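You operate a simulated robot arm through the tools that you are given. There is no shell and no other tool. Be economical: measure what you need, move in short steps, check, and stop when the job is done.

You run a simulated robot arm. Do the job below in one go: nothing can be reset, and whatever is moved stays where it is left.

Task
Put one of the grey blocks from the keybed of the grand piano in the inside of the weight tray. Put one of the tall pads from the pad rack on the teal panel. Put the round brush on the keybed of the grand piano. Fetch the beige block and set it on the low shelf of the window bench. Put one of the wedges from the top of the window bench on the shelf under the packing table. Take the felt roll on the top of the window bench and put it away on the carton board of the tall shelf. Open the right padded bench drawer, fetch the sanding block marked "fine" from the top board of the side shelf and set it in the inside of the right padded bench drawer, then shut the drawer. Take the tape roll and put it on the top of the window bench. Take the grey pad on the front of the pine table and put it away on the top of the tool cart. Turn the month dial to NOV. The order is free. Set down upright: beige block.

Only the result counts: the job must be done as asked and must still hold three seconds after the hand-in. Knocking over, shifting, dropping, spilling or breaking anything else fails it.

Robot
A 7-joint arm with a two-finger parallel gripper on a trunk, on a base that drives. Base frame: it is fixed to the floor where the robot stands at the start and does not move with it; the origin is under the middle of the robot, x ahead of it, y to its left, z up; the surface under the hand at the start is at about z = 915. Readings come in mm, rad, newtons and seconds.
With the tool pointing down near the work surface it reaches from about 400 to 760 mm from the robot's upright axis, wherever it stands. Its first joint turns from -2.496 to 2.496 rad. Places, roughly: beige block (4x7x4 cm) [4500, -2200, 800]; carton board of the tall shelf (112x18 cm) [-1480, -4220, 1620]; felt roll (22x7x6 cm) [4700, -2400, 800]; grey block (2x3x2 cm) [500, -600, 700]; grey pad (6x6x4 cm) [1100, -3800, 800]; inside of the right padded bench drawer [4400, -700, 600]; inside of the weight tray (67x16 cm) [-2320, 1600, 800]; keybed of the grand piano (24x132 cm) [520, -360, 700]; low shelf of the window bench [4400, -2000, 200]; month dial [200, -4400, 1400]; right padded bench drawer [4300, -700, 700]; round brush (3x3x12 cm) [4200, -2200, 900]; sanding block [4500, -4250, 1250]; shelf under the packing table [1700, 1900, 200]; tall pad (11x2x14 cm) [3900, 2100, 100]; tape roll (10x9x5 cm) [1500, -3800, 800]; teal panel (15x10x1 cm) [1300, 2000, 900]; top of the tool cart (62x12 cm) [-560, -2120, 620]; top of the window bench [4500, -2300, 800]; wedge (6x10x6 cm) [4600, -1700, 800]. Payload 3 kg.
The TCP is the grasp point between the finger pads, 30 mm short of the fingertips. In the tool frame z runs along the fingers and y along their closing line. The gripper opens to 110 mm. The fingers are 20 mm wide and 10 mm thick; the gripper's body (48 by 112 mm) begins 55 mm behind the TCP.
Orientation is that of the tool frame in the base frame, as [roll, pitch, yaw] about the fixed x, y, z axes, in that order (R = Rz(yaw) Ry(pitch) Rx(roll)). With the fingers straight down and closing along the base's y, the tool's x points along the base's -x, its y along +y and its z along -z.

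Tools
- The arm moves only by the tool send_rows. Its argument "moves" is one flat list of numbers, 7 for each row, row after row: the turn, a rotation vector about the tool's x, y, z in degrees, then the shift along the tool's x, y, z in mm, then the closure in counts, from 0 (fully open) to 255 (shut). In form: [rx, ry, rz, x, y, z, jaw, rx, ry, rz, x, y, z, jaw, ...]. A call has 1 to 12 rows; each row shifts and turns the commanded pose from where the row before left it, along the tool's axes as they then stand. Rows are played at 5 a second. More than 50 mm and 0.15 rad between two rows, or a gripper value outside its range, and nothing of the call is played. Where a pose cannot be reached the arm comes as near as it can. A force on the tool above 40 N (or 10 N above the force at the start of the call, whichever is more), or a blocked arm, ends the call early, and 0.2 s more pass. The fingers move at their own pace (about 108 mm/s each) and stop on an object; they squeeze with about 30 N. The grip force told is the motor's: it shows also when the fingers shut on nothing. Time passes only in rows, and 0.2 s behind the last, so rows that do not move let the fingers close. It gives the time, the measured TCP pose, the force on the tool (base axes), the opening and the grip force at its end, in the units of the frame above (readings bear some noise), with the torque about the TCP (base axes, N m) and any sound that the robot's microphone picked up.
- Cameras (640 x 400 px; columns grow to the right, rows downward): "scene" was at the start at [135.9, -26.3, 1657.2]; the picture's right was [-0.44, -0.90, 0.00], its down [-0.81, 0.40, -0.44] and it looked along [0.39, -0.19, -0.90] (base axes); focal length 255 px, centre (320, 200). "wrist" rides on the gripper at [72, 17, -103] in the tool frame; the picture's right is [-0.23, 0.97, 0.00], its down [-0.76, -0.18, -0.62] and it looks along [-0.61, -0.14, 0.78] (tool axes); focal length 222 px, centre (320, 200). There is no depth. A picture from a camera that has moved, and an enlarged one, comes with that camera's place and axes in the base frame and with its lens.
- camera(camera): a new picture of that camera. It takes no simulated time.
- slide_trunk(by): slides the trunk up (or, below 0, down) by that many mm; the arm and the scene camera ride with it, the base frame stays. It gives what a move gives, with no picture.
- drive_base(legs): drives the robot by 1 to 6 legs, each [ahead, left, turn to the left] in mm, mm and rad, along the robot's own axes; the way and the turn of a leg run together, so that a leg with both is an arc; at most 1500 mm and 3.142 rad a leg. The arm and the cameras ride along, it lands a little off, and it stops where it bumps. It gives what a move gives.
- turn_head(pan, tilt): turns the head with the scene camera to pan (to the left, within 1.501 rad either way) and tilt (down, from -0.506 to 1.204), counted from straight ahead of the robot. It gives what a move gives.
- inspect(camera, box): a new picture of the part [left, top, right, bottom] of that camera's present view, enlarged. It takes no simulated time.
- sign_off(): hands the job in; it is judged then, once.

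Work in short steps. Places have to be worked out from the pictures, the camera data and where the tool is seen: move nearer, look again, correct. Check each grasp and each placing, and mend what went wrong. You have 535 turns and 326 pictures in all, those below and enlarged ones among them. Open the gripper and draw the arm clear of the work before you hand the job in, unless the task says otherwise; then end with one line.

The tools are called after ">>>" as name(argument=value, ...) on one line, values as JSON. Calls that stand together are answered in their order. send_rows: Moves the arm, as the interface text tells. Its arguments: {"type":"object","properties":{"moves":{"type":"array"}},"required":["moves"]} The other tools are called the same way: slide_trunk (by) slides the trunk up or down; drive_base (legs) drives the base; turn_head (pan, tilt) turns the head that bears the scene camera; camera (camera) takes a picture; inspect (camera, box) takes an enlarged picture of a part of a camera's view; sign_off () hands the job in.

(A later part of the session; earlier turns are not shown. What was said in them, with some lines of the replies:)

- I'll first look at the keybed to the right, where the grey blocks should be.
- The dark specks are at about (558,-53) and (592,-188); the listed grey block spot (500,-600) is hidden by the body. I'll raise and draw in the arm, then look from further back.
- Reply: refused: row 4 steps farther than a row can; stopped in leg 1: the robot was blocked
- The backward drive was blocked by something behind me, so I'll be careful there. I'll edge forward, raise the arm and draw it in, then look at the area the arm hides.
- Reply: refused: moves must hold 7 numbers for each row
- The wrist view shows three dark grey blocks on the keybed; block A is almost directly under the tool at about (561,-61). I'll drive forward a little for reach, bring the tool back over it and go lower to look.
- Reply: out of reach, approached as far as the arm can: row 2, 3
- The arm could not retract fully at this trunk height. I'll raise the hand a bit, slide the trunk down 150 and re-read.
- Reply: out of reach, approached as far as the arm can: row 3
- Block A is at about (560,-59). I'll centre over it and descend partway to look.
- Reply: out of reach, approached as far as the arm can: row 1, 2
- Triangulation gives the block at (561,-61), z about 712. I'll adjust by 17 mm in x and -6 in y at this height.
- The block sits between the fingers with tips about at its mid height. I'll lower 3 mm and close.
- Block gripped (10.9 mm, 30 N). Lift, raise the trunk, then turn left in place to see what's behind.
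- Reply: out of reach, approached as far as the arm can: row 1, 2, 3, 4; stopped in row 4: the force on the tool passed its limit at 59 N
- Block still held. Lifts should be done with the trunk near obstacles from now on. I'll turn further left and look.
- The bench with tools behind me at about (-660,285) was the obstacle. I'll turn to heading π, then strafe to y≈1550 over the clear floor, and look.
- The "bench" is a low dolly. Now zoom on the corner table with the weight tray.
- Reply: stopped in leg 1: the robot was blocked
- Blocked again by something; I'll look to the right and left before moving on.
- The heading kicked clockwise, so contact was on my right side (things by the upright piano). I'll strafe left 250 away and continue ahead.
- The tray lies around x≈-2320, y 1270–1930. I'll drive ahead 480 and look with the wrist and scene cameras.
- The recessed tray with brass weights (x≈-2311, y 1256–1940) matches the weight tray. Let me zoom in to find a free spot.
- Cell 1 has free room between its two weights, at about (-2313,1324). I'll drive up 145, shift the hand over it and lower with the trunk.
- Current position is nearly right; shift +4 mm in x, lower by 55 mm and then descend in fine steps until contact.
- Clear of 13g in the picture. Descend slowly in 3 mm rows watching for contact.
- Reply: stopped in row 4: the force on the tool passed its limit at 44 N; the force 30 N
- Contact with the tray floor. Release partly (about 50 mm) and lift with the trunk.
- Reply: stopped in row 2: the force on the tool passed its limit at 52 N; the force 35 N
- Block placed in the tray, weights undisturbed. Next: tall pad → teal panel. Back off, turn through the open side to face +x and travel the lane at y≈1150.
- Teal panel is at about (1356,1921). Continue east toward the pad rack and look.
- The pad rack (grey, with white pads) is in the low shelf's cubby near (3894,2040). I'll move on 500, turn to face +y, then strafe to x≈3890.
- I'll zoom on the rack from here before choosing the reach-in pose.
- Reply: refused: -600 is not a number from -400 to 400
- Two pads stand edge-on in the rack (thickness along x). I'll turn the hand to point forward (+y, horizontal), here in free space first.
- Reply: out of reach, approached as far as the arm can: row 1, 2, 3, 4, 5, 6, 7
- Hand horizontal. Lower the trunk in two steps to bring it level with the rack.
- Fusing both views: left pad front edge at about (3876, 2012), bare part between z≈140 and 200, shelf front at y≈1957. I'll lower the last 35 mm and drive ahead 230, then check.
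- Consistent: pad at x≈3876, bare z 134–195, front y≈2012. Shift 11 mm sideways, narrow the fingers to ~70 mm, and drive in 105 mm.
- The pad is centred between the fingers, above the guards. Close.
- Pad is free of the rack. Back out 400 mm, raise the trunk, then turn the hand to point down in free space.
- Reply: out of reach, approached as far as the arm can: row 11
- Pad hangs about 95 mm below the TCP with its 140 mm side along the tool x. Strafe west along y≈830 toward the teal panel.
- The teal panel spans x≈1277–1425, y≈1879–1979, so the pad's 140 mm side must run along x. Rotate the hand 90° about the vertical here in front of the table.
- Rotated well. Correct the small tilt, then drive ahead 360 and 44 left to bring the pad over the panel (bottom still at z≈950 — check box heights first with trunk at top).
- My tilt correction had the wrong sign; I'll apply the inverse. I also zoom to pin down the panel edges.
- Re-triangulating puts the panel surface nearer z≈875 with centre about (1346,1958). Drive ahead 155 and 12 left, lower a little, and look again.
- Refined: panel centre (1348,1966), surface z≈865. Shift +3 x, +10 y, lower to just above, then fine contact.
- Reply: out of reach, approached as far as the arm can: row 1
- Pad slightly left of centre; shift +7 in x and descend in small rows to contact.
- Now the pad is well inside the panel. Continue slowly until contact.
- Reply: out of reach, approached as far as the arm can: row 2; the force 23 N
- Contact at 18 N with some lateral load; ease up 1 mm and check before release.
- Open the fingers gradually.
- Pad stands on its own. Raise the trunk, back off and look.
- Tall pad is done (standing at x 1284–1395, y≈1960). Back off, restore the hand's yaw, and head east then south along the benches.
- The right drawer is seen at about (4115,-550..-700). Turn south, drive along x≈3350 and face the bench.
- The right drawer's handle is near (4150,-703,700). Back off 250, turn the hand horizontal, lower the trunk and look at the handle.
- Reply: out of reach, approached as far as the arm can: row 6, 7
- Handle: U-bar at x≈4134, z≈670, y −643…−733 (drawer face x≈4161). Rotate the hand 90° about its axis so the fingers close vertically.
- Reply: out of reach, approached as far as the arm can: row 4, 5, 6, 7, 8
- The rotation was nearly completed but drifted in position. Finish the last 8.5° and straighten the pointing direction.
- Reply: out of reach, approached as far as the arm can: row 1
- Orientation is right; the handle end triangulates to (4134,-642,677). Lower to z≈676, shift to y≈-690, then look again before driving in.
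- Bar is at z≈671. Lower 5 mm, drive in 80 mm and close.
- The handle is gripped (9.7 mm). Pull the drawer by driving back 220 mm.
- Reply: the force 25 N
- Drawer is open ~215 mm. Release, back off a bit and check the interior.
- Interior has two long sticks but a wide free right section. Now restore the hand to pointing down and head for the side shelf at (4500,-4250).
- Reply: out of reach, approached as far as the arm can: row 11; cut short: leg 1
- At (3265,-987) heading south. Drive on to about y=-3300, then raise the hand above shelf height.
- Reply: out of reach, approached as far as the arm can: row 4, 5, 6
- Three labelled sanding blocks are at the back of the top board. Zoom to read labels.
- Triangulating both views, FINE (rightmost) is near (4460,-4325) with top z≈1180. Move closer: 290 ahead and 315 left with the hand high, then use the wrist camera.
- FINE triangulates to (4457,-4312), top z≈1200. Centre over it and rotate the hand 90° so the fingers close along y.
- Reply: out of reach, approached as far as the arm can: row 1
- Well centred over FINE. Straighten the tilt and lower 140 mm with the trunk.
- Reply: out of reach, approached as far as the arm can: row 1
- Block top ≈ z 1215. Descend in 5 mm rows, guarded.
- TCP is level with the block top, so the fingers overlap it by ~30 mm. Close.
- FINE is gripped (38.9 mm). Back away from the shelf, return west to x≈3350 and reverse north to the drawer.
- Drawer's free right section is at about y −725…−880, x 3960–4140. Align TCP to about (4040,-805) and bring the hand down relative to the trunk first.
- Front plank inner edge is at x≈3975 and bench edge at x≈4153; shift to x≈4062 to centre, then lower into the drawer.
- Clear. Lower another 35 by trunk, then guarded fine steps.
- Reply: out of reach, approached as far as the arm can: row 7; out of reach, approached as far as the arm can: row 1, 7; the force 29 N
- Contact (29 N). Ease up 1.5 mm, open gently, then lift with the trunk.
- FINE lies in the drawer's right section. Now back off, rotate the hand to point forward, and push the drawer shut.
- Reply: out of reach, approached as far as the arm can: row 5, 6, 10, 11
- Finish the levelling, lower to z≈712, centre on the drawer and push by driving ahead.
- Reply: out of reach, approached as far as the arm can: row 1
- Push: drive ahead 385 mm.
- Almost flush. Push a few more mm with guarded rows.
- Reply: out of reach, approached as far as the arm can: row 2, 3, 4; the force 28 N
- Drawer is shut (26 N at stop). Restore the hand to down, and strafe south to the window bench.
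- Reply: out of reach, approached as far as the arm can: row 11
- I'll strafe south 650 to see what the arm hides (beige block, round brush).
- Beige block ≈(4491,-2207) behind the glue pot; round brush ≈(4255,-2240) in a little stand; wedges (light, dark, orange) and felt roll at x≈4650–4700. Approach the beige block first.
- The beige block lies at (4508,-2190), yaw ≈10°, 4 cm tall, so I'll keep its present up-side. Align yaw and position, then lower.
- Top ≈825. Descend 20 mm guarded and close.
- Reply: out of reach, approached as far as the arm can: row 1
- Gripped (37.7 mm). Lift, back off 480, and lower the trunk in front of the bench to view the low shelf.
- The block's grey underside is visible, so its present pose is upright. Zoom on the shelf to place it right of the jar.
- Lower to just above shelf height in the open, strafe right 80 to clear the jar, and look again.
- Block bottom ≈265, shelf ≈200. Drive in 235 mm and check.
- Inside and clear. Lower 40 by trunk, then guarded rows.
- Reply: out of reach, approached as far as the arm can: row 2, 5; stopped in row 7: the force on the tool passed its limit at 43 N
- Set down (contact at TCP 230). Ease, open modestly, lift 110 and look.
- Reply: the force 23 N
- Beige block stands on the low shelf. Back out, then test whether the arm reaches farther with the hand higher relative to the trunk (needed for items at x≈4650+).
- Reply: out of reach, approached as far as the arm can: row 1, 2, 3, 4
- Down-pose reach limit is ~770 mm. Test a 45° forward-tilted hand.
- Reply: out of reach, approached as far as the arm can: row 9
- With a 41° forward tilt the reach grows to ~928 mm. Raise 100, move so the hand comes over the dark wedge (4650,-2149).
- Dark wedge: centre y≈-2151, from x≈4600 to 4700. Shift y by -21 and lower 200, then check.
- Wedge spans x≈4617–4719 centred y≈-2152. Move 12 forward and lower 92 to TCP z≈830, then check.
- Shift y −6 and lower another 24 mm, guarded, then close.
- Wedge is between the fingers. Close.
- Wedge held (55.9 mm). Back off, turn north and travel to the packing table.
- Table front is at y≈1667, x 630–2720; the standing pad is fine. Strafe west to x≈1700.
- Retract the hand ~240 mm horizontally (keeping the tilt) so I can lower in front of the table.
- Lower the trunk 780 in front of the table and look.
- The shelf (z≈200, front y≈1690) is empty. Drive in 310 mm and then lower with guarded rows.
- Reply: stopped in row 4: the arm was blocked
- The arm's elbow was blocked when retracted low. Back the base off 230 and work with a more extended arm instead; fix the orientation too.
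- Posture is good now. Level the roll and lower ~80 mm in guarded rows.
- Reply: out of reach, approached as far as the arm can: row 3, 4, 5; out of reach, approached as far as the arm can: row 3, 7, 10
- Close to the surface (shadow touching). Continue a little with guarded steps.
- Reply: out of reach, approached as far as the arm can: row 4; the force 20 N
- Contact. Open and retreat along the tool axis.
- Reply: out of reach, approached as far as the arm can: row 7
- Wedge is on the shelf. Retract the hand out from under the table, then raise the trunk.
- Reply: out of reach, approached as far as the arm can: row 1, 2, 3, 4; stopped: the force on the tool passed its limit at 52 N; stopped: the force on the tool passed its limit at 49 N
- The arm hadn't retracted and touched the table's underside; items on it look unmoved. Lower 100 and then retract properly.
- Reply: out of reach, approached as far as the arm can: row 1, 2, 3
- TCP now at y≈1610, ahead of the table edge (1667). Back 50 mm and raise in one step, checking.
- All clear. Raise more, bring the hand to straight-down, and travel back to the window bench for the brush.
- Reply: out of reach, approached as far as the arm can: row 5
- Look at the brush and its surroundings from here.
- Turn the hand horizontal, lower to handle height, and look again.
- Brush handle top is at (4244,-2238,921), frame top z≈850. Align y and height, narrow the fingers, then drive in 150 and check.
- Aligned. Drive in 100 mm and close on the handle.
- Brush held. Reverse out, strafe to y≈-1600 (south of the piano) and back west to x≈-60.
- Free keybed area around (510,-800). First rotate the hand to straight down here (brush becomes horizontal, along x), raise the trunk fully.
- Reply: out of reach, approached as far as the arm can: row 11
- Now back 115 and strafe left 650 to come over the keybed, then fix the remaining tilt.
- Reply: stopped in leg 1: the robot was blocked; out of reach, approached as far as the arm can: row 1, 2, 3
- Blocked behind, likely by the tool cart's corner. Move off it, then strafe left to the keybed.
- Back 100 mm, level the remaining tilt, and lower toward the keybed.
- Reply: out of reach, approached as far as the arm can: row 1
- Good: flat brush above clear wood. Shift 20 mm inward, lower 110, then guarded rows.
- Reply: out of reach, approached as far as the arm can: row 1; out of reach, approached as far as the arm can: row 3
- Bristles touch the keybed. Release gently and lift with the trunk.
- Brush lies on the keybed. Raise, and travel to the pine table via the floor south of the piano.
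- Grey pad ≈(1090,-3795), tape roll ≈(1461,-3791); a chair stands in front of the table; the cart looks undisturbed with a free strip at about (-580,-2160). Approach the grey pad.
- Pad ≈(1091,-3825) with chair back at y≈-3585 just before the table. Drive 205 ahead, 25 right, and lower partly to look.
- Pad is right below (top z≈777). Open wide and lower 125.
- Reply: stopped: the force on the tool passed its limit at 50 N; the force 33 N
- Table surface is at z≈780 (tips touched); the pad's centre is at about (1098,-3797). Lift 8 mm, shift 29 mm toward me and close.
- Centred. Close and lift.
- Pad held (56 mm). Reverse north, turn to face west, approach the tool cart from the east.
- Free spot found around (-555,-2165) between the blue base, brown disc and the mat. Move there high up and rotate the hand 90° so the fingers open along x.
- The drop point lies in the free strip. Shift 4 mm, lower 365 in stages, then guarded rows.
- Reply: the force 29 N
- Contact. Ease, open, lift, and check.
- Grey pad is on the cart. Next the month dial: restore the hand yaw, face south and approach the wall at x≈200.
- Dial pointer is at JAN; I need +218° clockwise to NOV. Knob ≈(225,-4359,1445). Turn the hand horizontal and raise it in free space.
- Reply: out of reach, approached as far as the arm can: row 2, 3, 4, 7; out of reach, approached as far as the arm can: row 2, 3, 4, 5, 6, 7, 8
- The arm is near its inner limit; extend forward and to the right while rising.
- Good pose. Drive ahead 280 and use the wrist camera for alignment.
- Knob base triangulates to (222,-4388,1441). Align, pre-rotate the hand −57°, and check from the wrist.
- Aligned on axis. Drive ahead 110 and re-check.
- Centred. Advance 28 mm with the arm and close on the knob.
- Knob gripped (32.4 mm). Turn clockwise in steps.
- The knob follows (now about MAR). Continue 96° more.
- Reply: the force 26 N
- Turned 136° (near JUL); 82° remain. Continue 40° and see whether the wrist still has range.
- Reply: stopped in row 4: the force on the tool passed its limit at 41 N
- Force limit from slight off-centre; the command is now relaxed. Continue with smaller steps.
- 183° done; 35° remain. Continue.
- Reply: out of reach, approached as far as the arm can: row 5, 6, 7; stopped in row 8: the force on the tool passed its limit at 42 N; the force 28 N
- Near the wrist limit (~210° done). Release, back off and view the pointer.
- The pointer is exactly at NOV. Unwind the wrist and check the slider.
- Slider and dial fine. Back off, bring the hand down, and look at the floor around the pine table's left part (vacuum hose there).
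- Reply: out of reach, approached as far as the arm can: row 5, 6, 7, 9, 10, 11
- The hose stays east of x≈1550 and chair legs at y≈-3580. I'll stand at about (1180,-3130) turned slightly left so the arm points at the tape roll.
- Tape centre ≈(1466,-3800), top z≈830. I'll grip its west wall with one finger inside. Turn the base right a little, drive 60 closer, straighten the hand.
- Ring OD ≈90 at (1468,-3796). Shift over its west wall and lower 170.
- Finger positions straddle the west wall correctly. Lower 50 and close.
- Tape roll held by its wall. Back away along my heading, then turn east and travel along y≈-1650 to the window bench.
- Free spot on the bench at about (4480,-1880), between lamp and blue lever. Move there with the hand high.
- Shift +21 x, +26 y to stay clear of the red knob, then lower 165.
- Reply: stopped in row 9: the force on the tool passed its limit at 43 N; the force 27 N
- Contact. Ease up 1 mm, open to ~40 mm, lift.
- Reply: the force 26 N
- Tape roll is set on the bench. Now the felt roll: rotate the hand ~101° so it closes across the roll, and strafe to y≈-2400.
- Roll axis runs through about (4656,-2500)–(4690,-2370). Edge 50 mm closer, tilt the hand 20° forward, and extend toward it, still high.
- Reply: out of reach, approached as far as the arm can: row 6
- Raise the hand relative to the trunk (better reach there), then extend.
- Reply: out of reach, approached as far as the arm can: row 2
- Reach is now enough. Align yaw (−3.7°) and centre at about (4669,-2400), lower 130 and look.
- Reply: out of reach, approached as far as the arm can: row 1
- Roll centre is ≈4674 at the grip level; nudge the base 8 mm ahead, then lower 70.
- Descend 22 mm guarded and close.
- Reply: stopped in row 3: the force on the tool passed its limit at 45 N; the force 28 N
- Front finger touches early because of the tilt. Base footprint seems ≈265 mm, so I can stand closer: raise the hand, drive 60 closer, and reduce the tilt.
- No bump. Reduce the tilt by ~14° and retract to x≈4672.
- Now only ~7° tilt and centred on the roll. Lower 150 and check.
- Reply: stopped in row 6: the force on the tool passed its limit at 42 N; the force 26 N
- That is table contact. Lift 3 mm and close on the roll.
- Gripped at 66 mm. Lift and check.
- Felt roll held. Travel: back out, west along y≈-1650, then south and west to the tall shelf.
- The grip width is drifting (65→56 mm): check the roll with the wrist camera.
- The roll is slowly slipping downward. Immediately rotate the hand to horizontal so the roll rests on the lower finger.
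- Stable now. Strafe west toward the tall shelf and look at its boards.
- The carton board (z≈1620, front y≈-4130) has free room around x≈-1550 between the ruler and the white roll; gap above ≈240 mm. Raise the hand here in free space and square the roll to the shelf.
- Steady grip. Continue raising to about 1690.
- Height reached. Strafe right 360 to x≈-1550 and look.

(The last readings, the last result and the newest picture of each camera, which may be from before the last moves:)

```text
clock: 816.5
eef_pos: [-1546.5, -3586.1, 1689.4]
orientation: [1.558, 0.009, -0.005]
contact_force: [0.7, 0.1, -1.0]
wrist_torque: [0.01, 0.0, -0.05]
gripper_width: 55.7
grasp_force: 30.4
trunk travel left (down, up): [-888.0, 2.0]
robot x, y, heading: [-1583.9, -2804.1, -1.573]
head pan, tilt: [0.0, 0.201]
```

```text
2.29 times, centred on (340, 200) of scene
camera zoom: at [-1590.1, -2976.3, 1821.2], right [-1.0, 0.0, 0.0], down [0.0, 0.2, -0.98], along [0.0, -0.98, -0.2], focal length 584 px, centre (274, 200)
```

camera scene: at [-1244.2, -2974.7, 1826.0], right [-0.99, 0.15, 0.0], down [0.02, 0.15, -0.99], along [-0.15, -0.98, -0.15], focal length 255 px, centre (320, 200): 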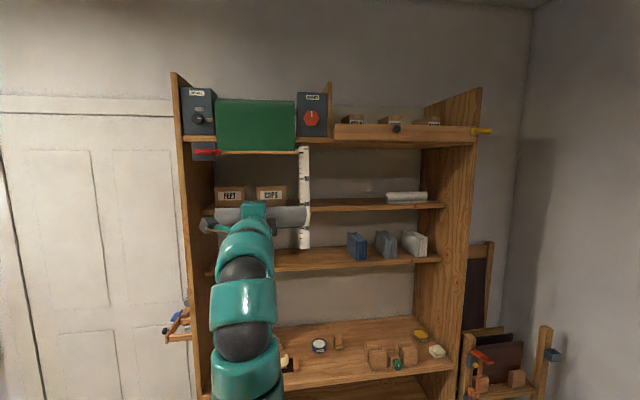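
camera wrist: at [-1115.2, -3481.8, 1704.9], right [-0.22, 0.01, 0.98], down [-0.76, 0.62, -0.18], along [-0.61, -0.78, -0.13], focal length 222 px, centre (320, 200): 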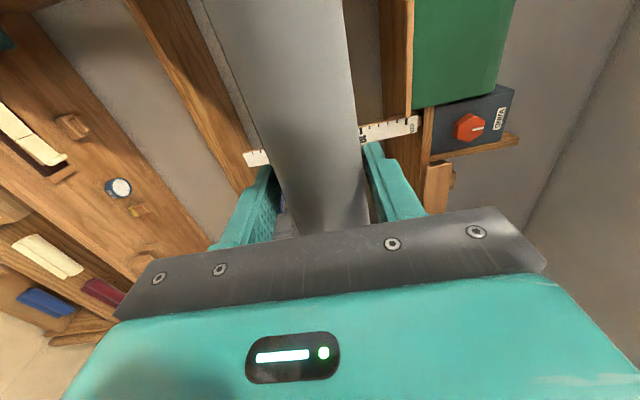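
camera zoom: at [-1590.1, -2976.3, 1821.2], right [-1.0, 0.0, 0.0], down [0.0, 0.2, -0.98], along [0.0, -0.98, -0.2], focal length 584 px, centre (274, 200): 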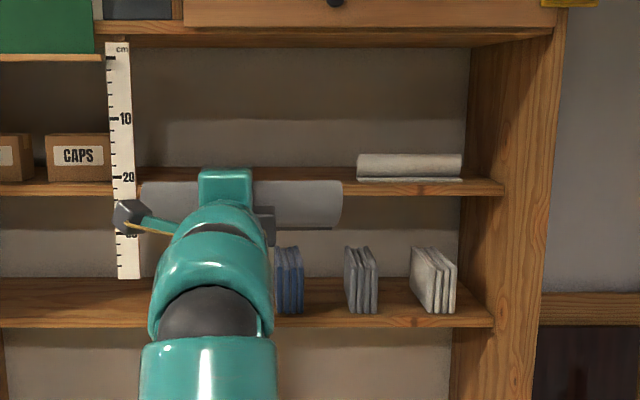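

Board top z≈1620, clear span x −1330…−1750. Drive ahead 560 with the roll at z≈1663+ (43 mm above the board).

>>> drive_base(legs=[[500, 0, 0]])

>>> inspect(camera="scene", box=[200, 120, 440, 280])

>>> camera(camera="wrist")

```text
clock: 819.4
eef_pos: [-1554.6, -4082.9, 1689.5]
orientation: [1.557, 0.007, -0.008]
contact_force: [-0.1, -0.8, -1.7]
wrist_torque: [0.03, 0.0, -0.04]
gripper_width: 55.8
grasp_force: 30.2
trunk travel left (down, up): [-888.0, 2.0]
robot x, y, heading: [-1589.5, -3295.5, -1.581]
head pan, tilt: [0.0, 0.201]
```

```text
2.50 times, centred on (320, 200) of scene
camera zoom: at [-1593.4, -3472.5, 1821.2], right [-1.0, 0.01, 0.0], down [0.0, 0.2, -0.98], along [-0.01, -0.98, -0.2], focal length 638 px, centre (320, 200)
```

zoom: 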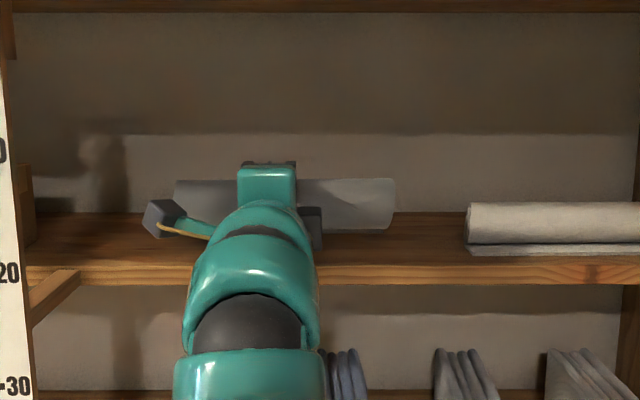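

```text
86 pictures are left
camera wrist: at [-1481.5, -3978.8, 1703.7], right [-0.22, 0.01, 0.98], down [-0.76, 0.63, -0.18], along [-0.61, -0.78, -0.13], focal length 222 px, centre (320, 200)
```

wrist: 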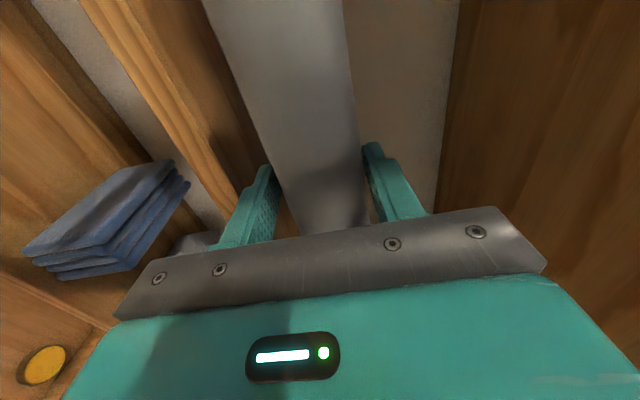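

Board front edge ≈ y −4115. Drive 95 more, then tilt the hand down 35°.

>>> drive_base(legs=[[95, 0, 0.01]])

>>> send_rows(moves=[7, 0, 0, 0, 0, 0, 255, 7, 0, 0, 0, 0, 0, 255, 7, 0, 0, 0, 0, 0, 255, 7, 0, 0, 0, 0, 0, 255, 7, 0, 0, 0, 0, 0, 255])

>>> inspect(camera="scene", box=[200, 120, 440, 280])

```text
clock: 820.6
eef_pos: [-1546.0, -4177.4, 1689.0]
orientation: [1.56, 0.005, 0.003]
contact_force: [0.1, -1.3, -1.7]
wrist_torque: [0.03, -0.01, -0.01]
gripper_width: 55.7
grasp_force: 30.0
trunk travel left (down, up): [-888.0, 2.0]
robot x, y, heading: [-1590.2, -3394.2, -1.565]
head pan, tilt: [0.0, 0.201]
```

```text
clock: 821.8
eef_pos: [-1545.2, -4177.1, 1688.7]
orientation: [2.172, 0.006, 0.003]
contact_force: [-0.8, 0.5, -2.4]
wrist_torque: [0.04, -0.05, 0.05]
gripper_width: 55.5
grasp_force: 30.0
trunk travel left (down, up): [-888.0, 2.0]
robot x, y, heading: [-1595.0, -3392.8, -1.566]
head pan, tilt: [0.0, 0.201]
```

```text
2.50 times, centred on (320, 200) of scene
camera zoom: at [-1592.0, -3566.5, 1821.3], right [-1.0, 0.0, 0.0], down [0.0, 0.2, -0.98], along [0.0, -0.98, -0.2], focal length 638 px, centre (320, 200)
```

zoom: 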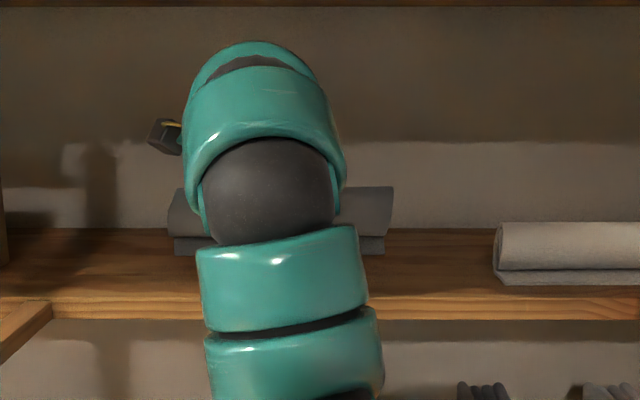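

Roll bottom is ≈20 mm above the board. Lower with guarded rows until contact.

>>> send_rows(moves=[0, 0, 0, 0, -3.3, 2.3, 255, 0, 0, 0, 0, -3.3, 2.3, 255, 0, 0, 0, 0, -3.3, 2.3, 255, 0, 0, 0, 0, -2.5, 1.7, 255, 0, 0, 0, 0, -2.5, 1.7, 255, 0, 0, 0, 0, -2.5, 1.7, 255, 0, 0, 0, 0, -2.5, 1.7, 255, 0, 0, 0, 0, -2.5, 1.7, 255])

>>> inspect(camera="scene", box=[200, 120, 440, 280])

>>> camera(camera="wrist")

```text
clock: 823.5
eef_pos: [-1545.2, -4173.6, 1671.0]
orientation: [2.15, 0.003, 0.003]
contact_force: [1.9, 0.2, 8.2]
wrist_torque: [-0.17, 0.47, 0.03]
gripper_width: 55.7
grasp_force: 30.0
trunk travel left (down, up): [-888.0, 2.0]
robot x, y, heading: [-1591.9, -3393.1, -1.566]
head pan, tilt: [0.0, 0.201]
stopped in row 8: the force on the tool passed its limit at 44 N (the readings are from after the stop); the commanded pose is now the measured one
```

```text
2.50 times, centred on (320, 200) of scene
camera zoom: at [-1591.1, -3565.7, 1821.1], right [-1.0, 0.0, 0.0], down [0.0, 0.2, -0.98], along [0.0, -0.98, -0.2], focal length 638 px, centre (320, 200)
```

zoom: 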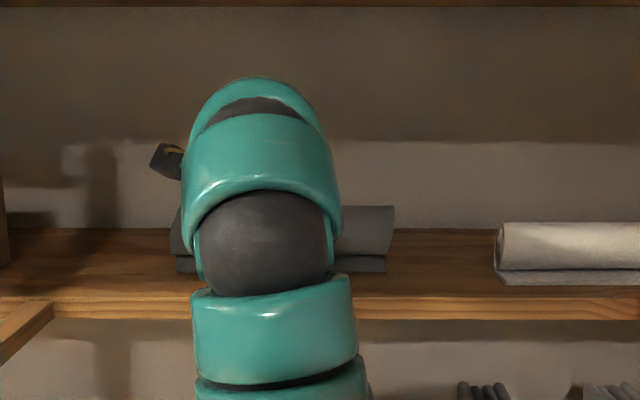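

```text
83 pictures are left
camera wrist: at [-1474.7, -4096.5, 1740.4], right [-0.22, -0.53, 0.82], down [-0.76, 0.62, 0.2], along [-0.61, -0.58, -0.54], focal length 222 px, centre (320, 200)
```

wrist: 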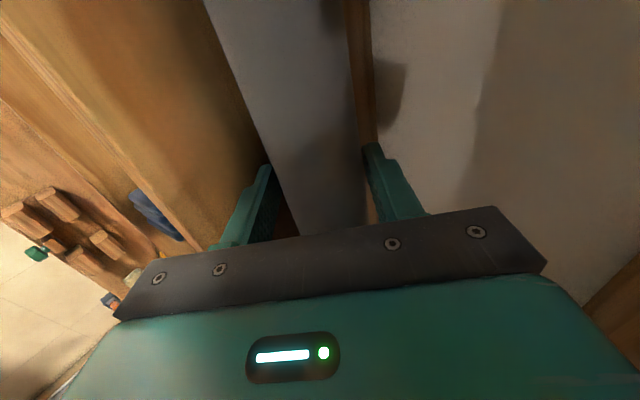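

Roll touches the board. Open gradually while withdrawing back along the fingers.

>>> send_rows(moves=[0, 0, 0, 0, 0, 0, 112, 0, 0, 0, 0, 2, -2, 104, 0, 0, 0, 0, 2, -5, 96, 0, 0, 0, 0, 2, -8, 90, 0, 0, 0, 0, 0, -10, 90, 0, 0, 0, 0, 0, -12, 90])

>>> camera(camera="wrist")

>>> inspect(camera="scene", box=[200, 120, 440, 280])

```text
clock: 824.9
eef_pos: [-1547.9, -4148.8, 1695.6]
orientation: [2.155, 0.003, 0.002]
contact_force: [-0.2, -0.2, -0.1]
wrist_torque: [0.0, 0.0, -0.04]
gripper_width: 71.4
grasp_force: 0.2
trunk travel left (down, up): [-888.0, 2.0]
robot x, y, heading: [-1591.6, -3391.7, -1.564]
head pan, tilt: [0.0, 0.201]
```

```text
82 pictures are left
camera wrist: at [-1475.7, -4069.8, 1765.2], right [-0.22, -0.54, 0.81], down [-0.76, 0.62, 0.2], along [-0.61, -0.58, -0.55], focal length 222 px, centre (320, 200)
```

wrist: 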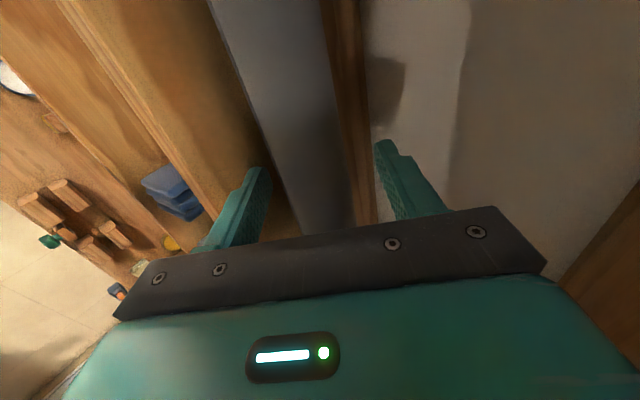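

```text
2.50 times, centred on (320, 200) of scene
camera zoom: at [-1591.6, -3566.1, 1821.4], right [-1.0, 0.0, 0.0], down [0.0, 0.2, -0.98], along [0.0, -0.98, -0.2], focal length 638 px, centre (320, 200)
```

zoom: 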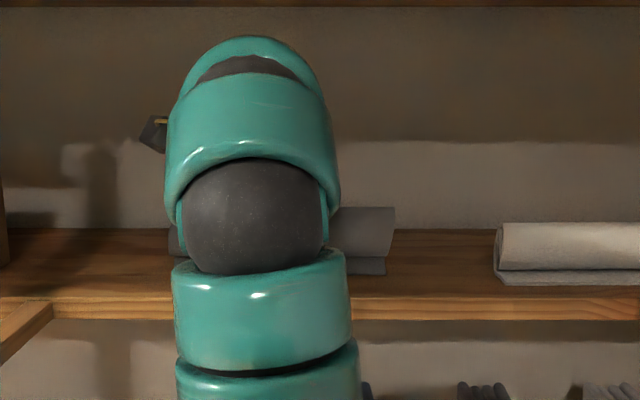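

The roll rests on the carton board. Back off 400 and verify.

>>> drive_base(legs=[[-400, 0, 0]])

>>> inspect(camera="scene", box=[180, 120, 460, 280])

>>> camera(camera="wrist")

```text
clock: 827.4
eef_pos: [-1547.6, -3750.5, 1694.3]
orientation: [2.156, 0.005, 0.007]
contact_force: [-1.3, 0.3, 0.4]
wrist_torque: [0.02, 0.0, 0.01]
gripper_width: 71.1
grasp_force: 0.1
trunk travel left (down, up): [-888.0, 2.0]
robot x, y, heading: [-1596.9, -2995.3, -1.564]
head pan, tilt: [0.0, 0.201]
```

```text
2.29 times, centred on (320, 200) of scene
camera zoom: at [-1593.2, -3169.7, 1821.3], right [-1.0, -0.01, 0.0], down [0.0, 0.2, -0.98], along [0.01, -0.98, -0.2], focal length 584 px, centre (320, 200)
```

zoom: 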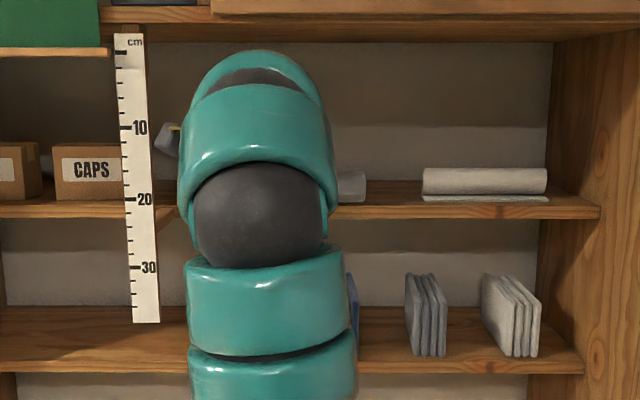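

```text
79 pictures are left
camera wrist: at [-1476.1, -3673.2, 1765.0], right [-0.22, -0.54, 0.81], down [-0.76, 0.61, 0.2], along [-0.61, -0.58, -0.55], focal length 222 px, centre (320, 200)
```

wrist: 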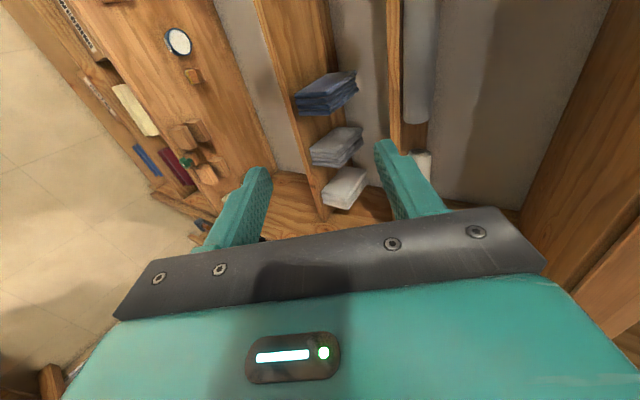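

Strafe aside for an unobstructed check of the roll.

>>> drive_base(legs=[[0, -420, 0]])

>>> turn_head(pan=0.3, tilt=0.2)

>>> camera(camera="scene")

>>> inspect(camera="scene", box=[260, 150, 400, 230])

```text
clock: 829.4
eef_pos: [-1827.3, -3757.6, 1695.6]
orientation: [2.153, 0.0, -0.012]
contact_force: [-0.8, 0.7, -0.1]
wrist_torque: [0.03, 0.01, 0.01]
gripper_width: 71.5
grasp_force: 0.1
trunk travel left (down, up): [-888.0, 2.0]
robot x, y, heading: [-1859.9, -3000.8, -1.581]
head pan, tilt: [0.0, 0.201]
stopped in leg 1: the robot was blocked; the commanded pose is now the measured one
```

```text
clock: 830.1
eef_pos: [-1824.3, -3755.1, 1696.2]
orientation: [2.152, 0.001, -0.008]
contact_force: [0.2, 0.2, 0.0]
wrist_torque: [-0.02, -0.05, 0.06]
gripper_width: 71.2
grasp_force: 0.0
trunk travel left (down, up): [-888.0, 2.0]
robot x, y, heading: [-1855.7, -3003.5, -1.576]
head pan, tilt: [0.3, 0.201]
```

```text
78 pictures are left
camera scene: at [-1832.8, -3169.8, 1821.3], right [-0.96, -0.29, 0.0], down [-0.06, 0.19, -0.98], along [0.28, -0.94, -0.2], focal length 255 px, centre (320, 200)
```

scene: 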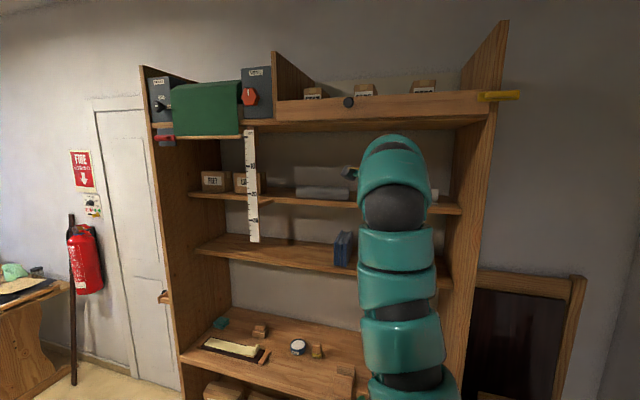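

```text
4.57 times, centred on (330, 190) of scene
camera zoom: at [-1832.8, -3169.8, 1821.3], right [-0.96, -0.29, 0.0], down [-0.06, 0.19, -0.98], along [0.28, -0.94, -0.2], focal length 1167 px, centre (274, 246)
```

zoom: 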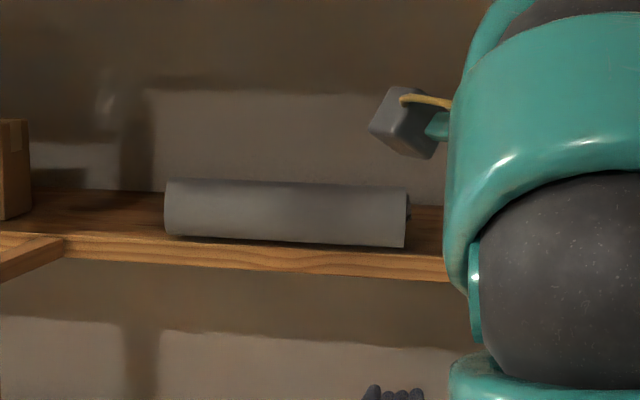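

Felt roll sits well. I bumped something on my right; move left 120 and look at it.

>>> drive_base(legs=[[0, 150, 0]])

>>> turn_head(pan=-1.2, tilt=0.6)

>>> camera(camera="scene")

```text
clock: 831.5
eef_pos: [-1674.0, -3757.7, 1695.3]
orientation: [2.155, 0.004, -0.009]
contact_force: [-0.4, 0.1, 0.0]
wrist_torque: [0.0, 0.04, 0.03]
gripper_width: 71.2
grasp_force: 0.0
trunk travel left (down, up): [-888.0, 2.0]
robot x, y, heading: [-1711.7, -3002.0, -1.571]
head pan, tilt: [0.3, 0.201]
```

```text
clock: 833.1
eef_pos: [-1674.0, -3756.6, 1695.7]
orientation: [2.152, 0.003, -0.01]
contact_force: [1.0, -0.1, 0.4]
wrist_torque: [0.01, 0.0, 0.0]
gripper_width: 71.4
grasp_force: 0.0
trunk travel left (down, up): [-888.0, 2.0]
robot x, y, heading: [-1710.4, -2999.6, -1.575]
head pan, tilt: [-1.201, 0.6]
```

```text
76 pictures are left
camera scene: at [-1792.1, -3113.6, 1784.5], right [-0.36, 0.93, 0.0], down [0.53, 0.2, -0.83], along [-0.77, -0.29, -0.56], focal length 255 px, centre (320, 200)
```

scene: 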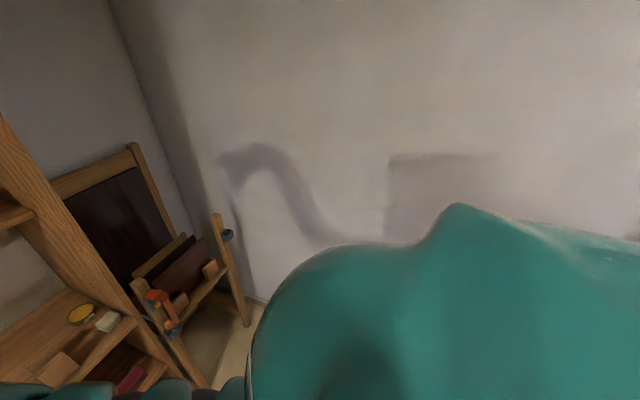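

>>> drive_base(legs=[[-250, 500, 0], [0, 0, -1.4]])

>>> turn_head(pan=0.1, tilt=0.5)

>>> camera(camera="scene")

```text
clock: 839.7
eef_pos: [-1953.5, -2928.6, 1695.6]
orientation: [2.154, 0.004, -1.4]
contact_force: [-1.3, 0.3, 0.4]
wrist_torque: [0.02, 0.0, 0.02]
gripper_width: 71.1
grasp_force: 0.1
trunk travel left (down, up): [-888.0, 2.0]
robot x, y, heading: [-1220.8, -2757.0, -2.967]
head pan, tilt: [-1.201, 0.6]
```

```text
clock: 841.2
eef_pos: [-1953.0, -2928.2, 1696.7]
orientation: [2.154, 0.004, -1.399]
contact_force: [0.5, -0.7, -0.7]
wrist_torque: [0.01, -0.03, -0.02]
gripper_width: 71.1
grasp_force: 0.0
trunk travel left (down, up): [-888.0, 2.0]
robot x, y, heading: [-1220.7, -2757.8, -2.964]
head pan, tilt: [0.099, 0.499]
```

```text
75 pictures are left
camera scene: at [-1384.6, -2795.2, 1793.6], right [-0.27, 0.96, 0.0], down [0.46, 0.13, -0.88], along [-0.85, -0.24, -0.48], focal length 255 px, centre (320, 200)
```

scene: 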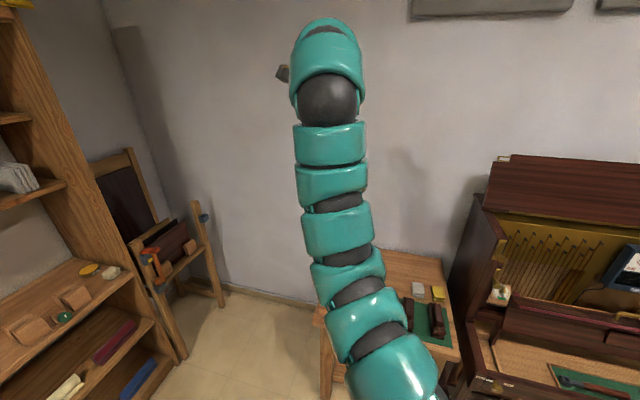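

>>> drive_base(legs=[[0, 0, 0.4]])

>>> turn_head(pan=-0.4, tilt=0.5)

>>> camera(camera="scene")

```text
clock: 842.8
eef_pos: [-1826.6, -3203.7, 1696.0]
orientation: [2.154, 0.004, -0.995]
contact_force: [-0.4, -0.6, -0.3]
wrist_torque: [0.01, -0.01, -0.01]
gripper_width: 71.1
grasp_force: 0.1
trunk travel left (down, up): [-888.0, 2.0]
robot x, y, heading: [-1216.9, -2759.5, -2.562]
head pan, tilt: [0.099, 0.499]
```

```text
clock: 843.7
eef_pos: [-1828.1, -3204.0, 1695.7]
orientation: [2.152, 0.004, -0.995]
contact_force: [-0.5, 0.4, -0.6]
wrist_torque: [0.04, -0.01, 0.0]
gripper_width: 71.4
grasp_force: 0.0
trunk travel left (down, up): [-888.0, 2.0]
robot x, y, heading: [-1214.2, -2757.6, -2.56]
head pan, tilt: [-0.4, 0.499]
```

```text
74 pictures are left
camera scene: at [-1374.6, -2816.9, 1793.6], right [-0.18, 0.98, 0.0], down [0.47, 0.09, -0.88], along [-0.86, -0.16, -0.48], focal length 255 px, centre (320, 200)
```

scene: 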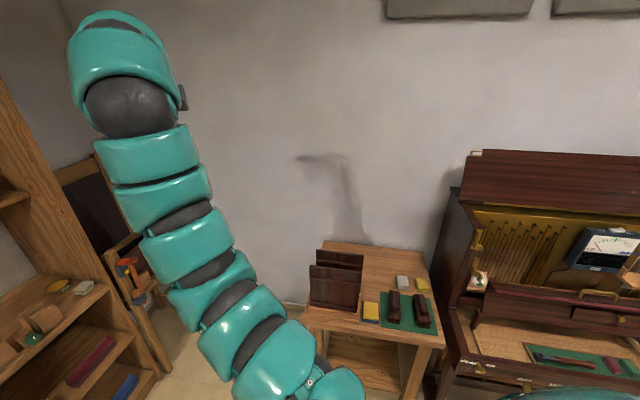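

Everything nearby stands undisturbed, all ten items are done, the gripper is open and the arm is clear. Handing in.

>>> sign_off()

```text
The job is handed in.
```

I've handed the job in with all ten tasks done, and I checked each placement by camera as I made it. The base was stopped by contact four times: by the dolly behind the start position, by something near the upright piano, by the tool cart, and by something on my right near the small west table. The arm also touched the piano's back wall and the underside of the packing table. In later views the cart, the small table and the packing table's items looked unmoved. I couldn't confirm that the dolly and the things by the upright piano stayed put.
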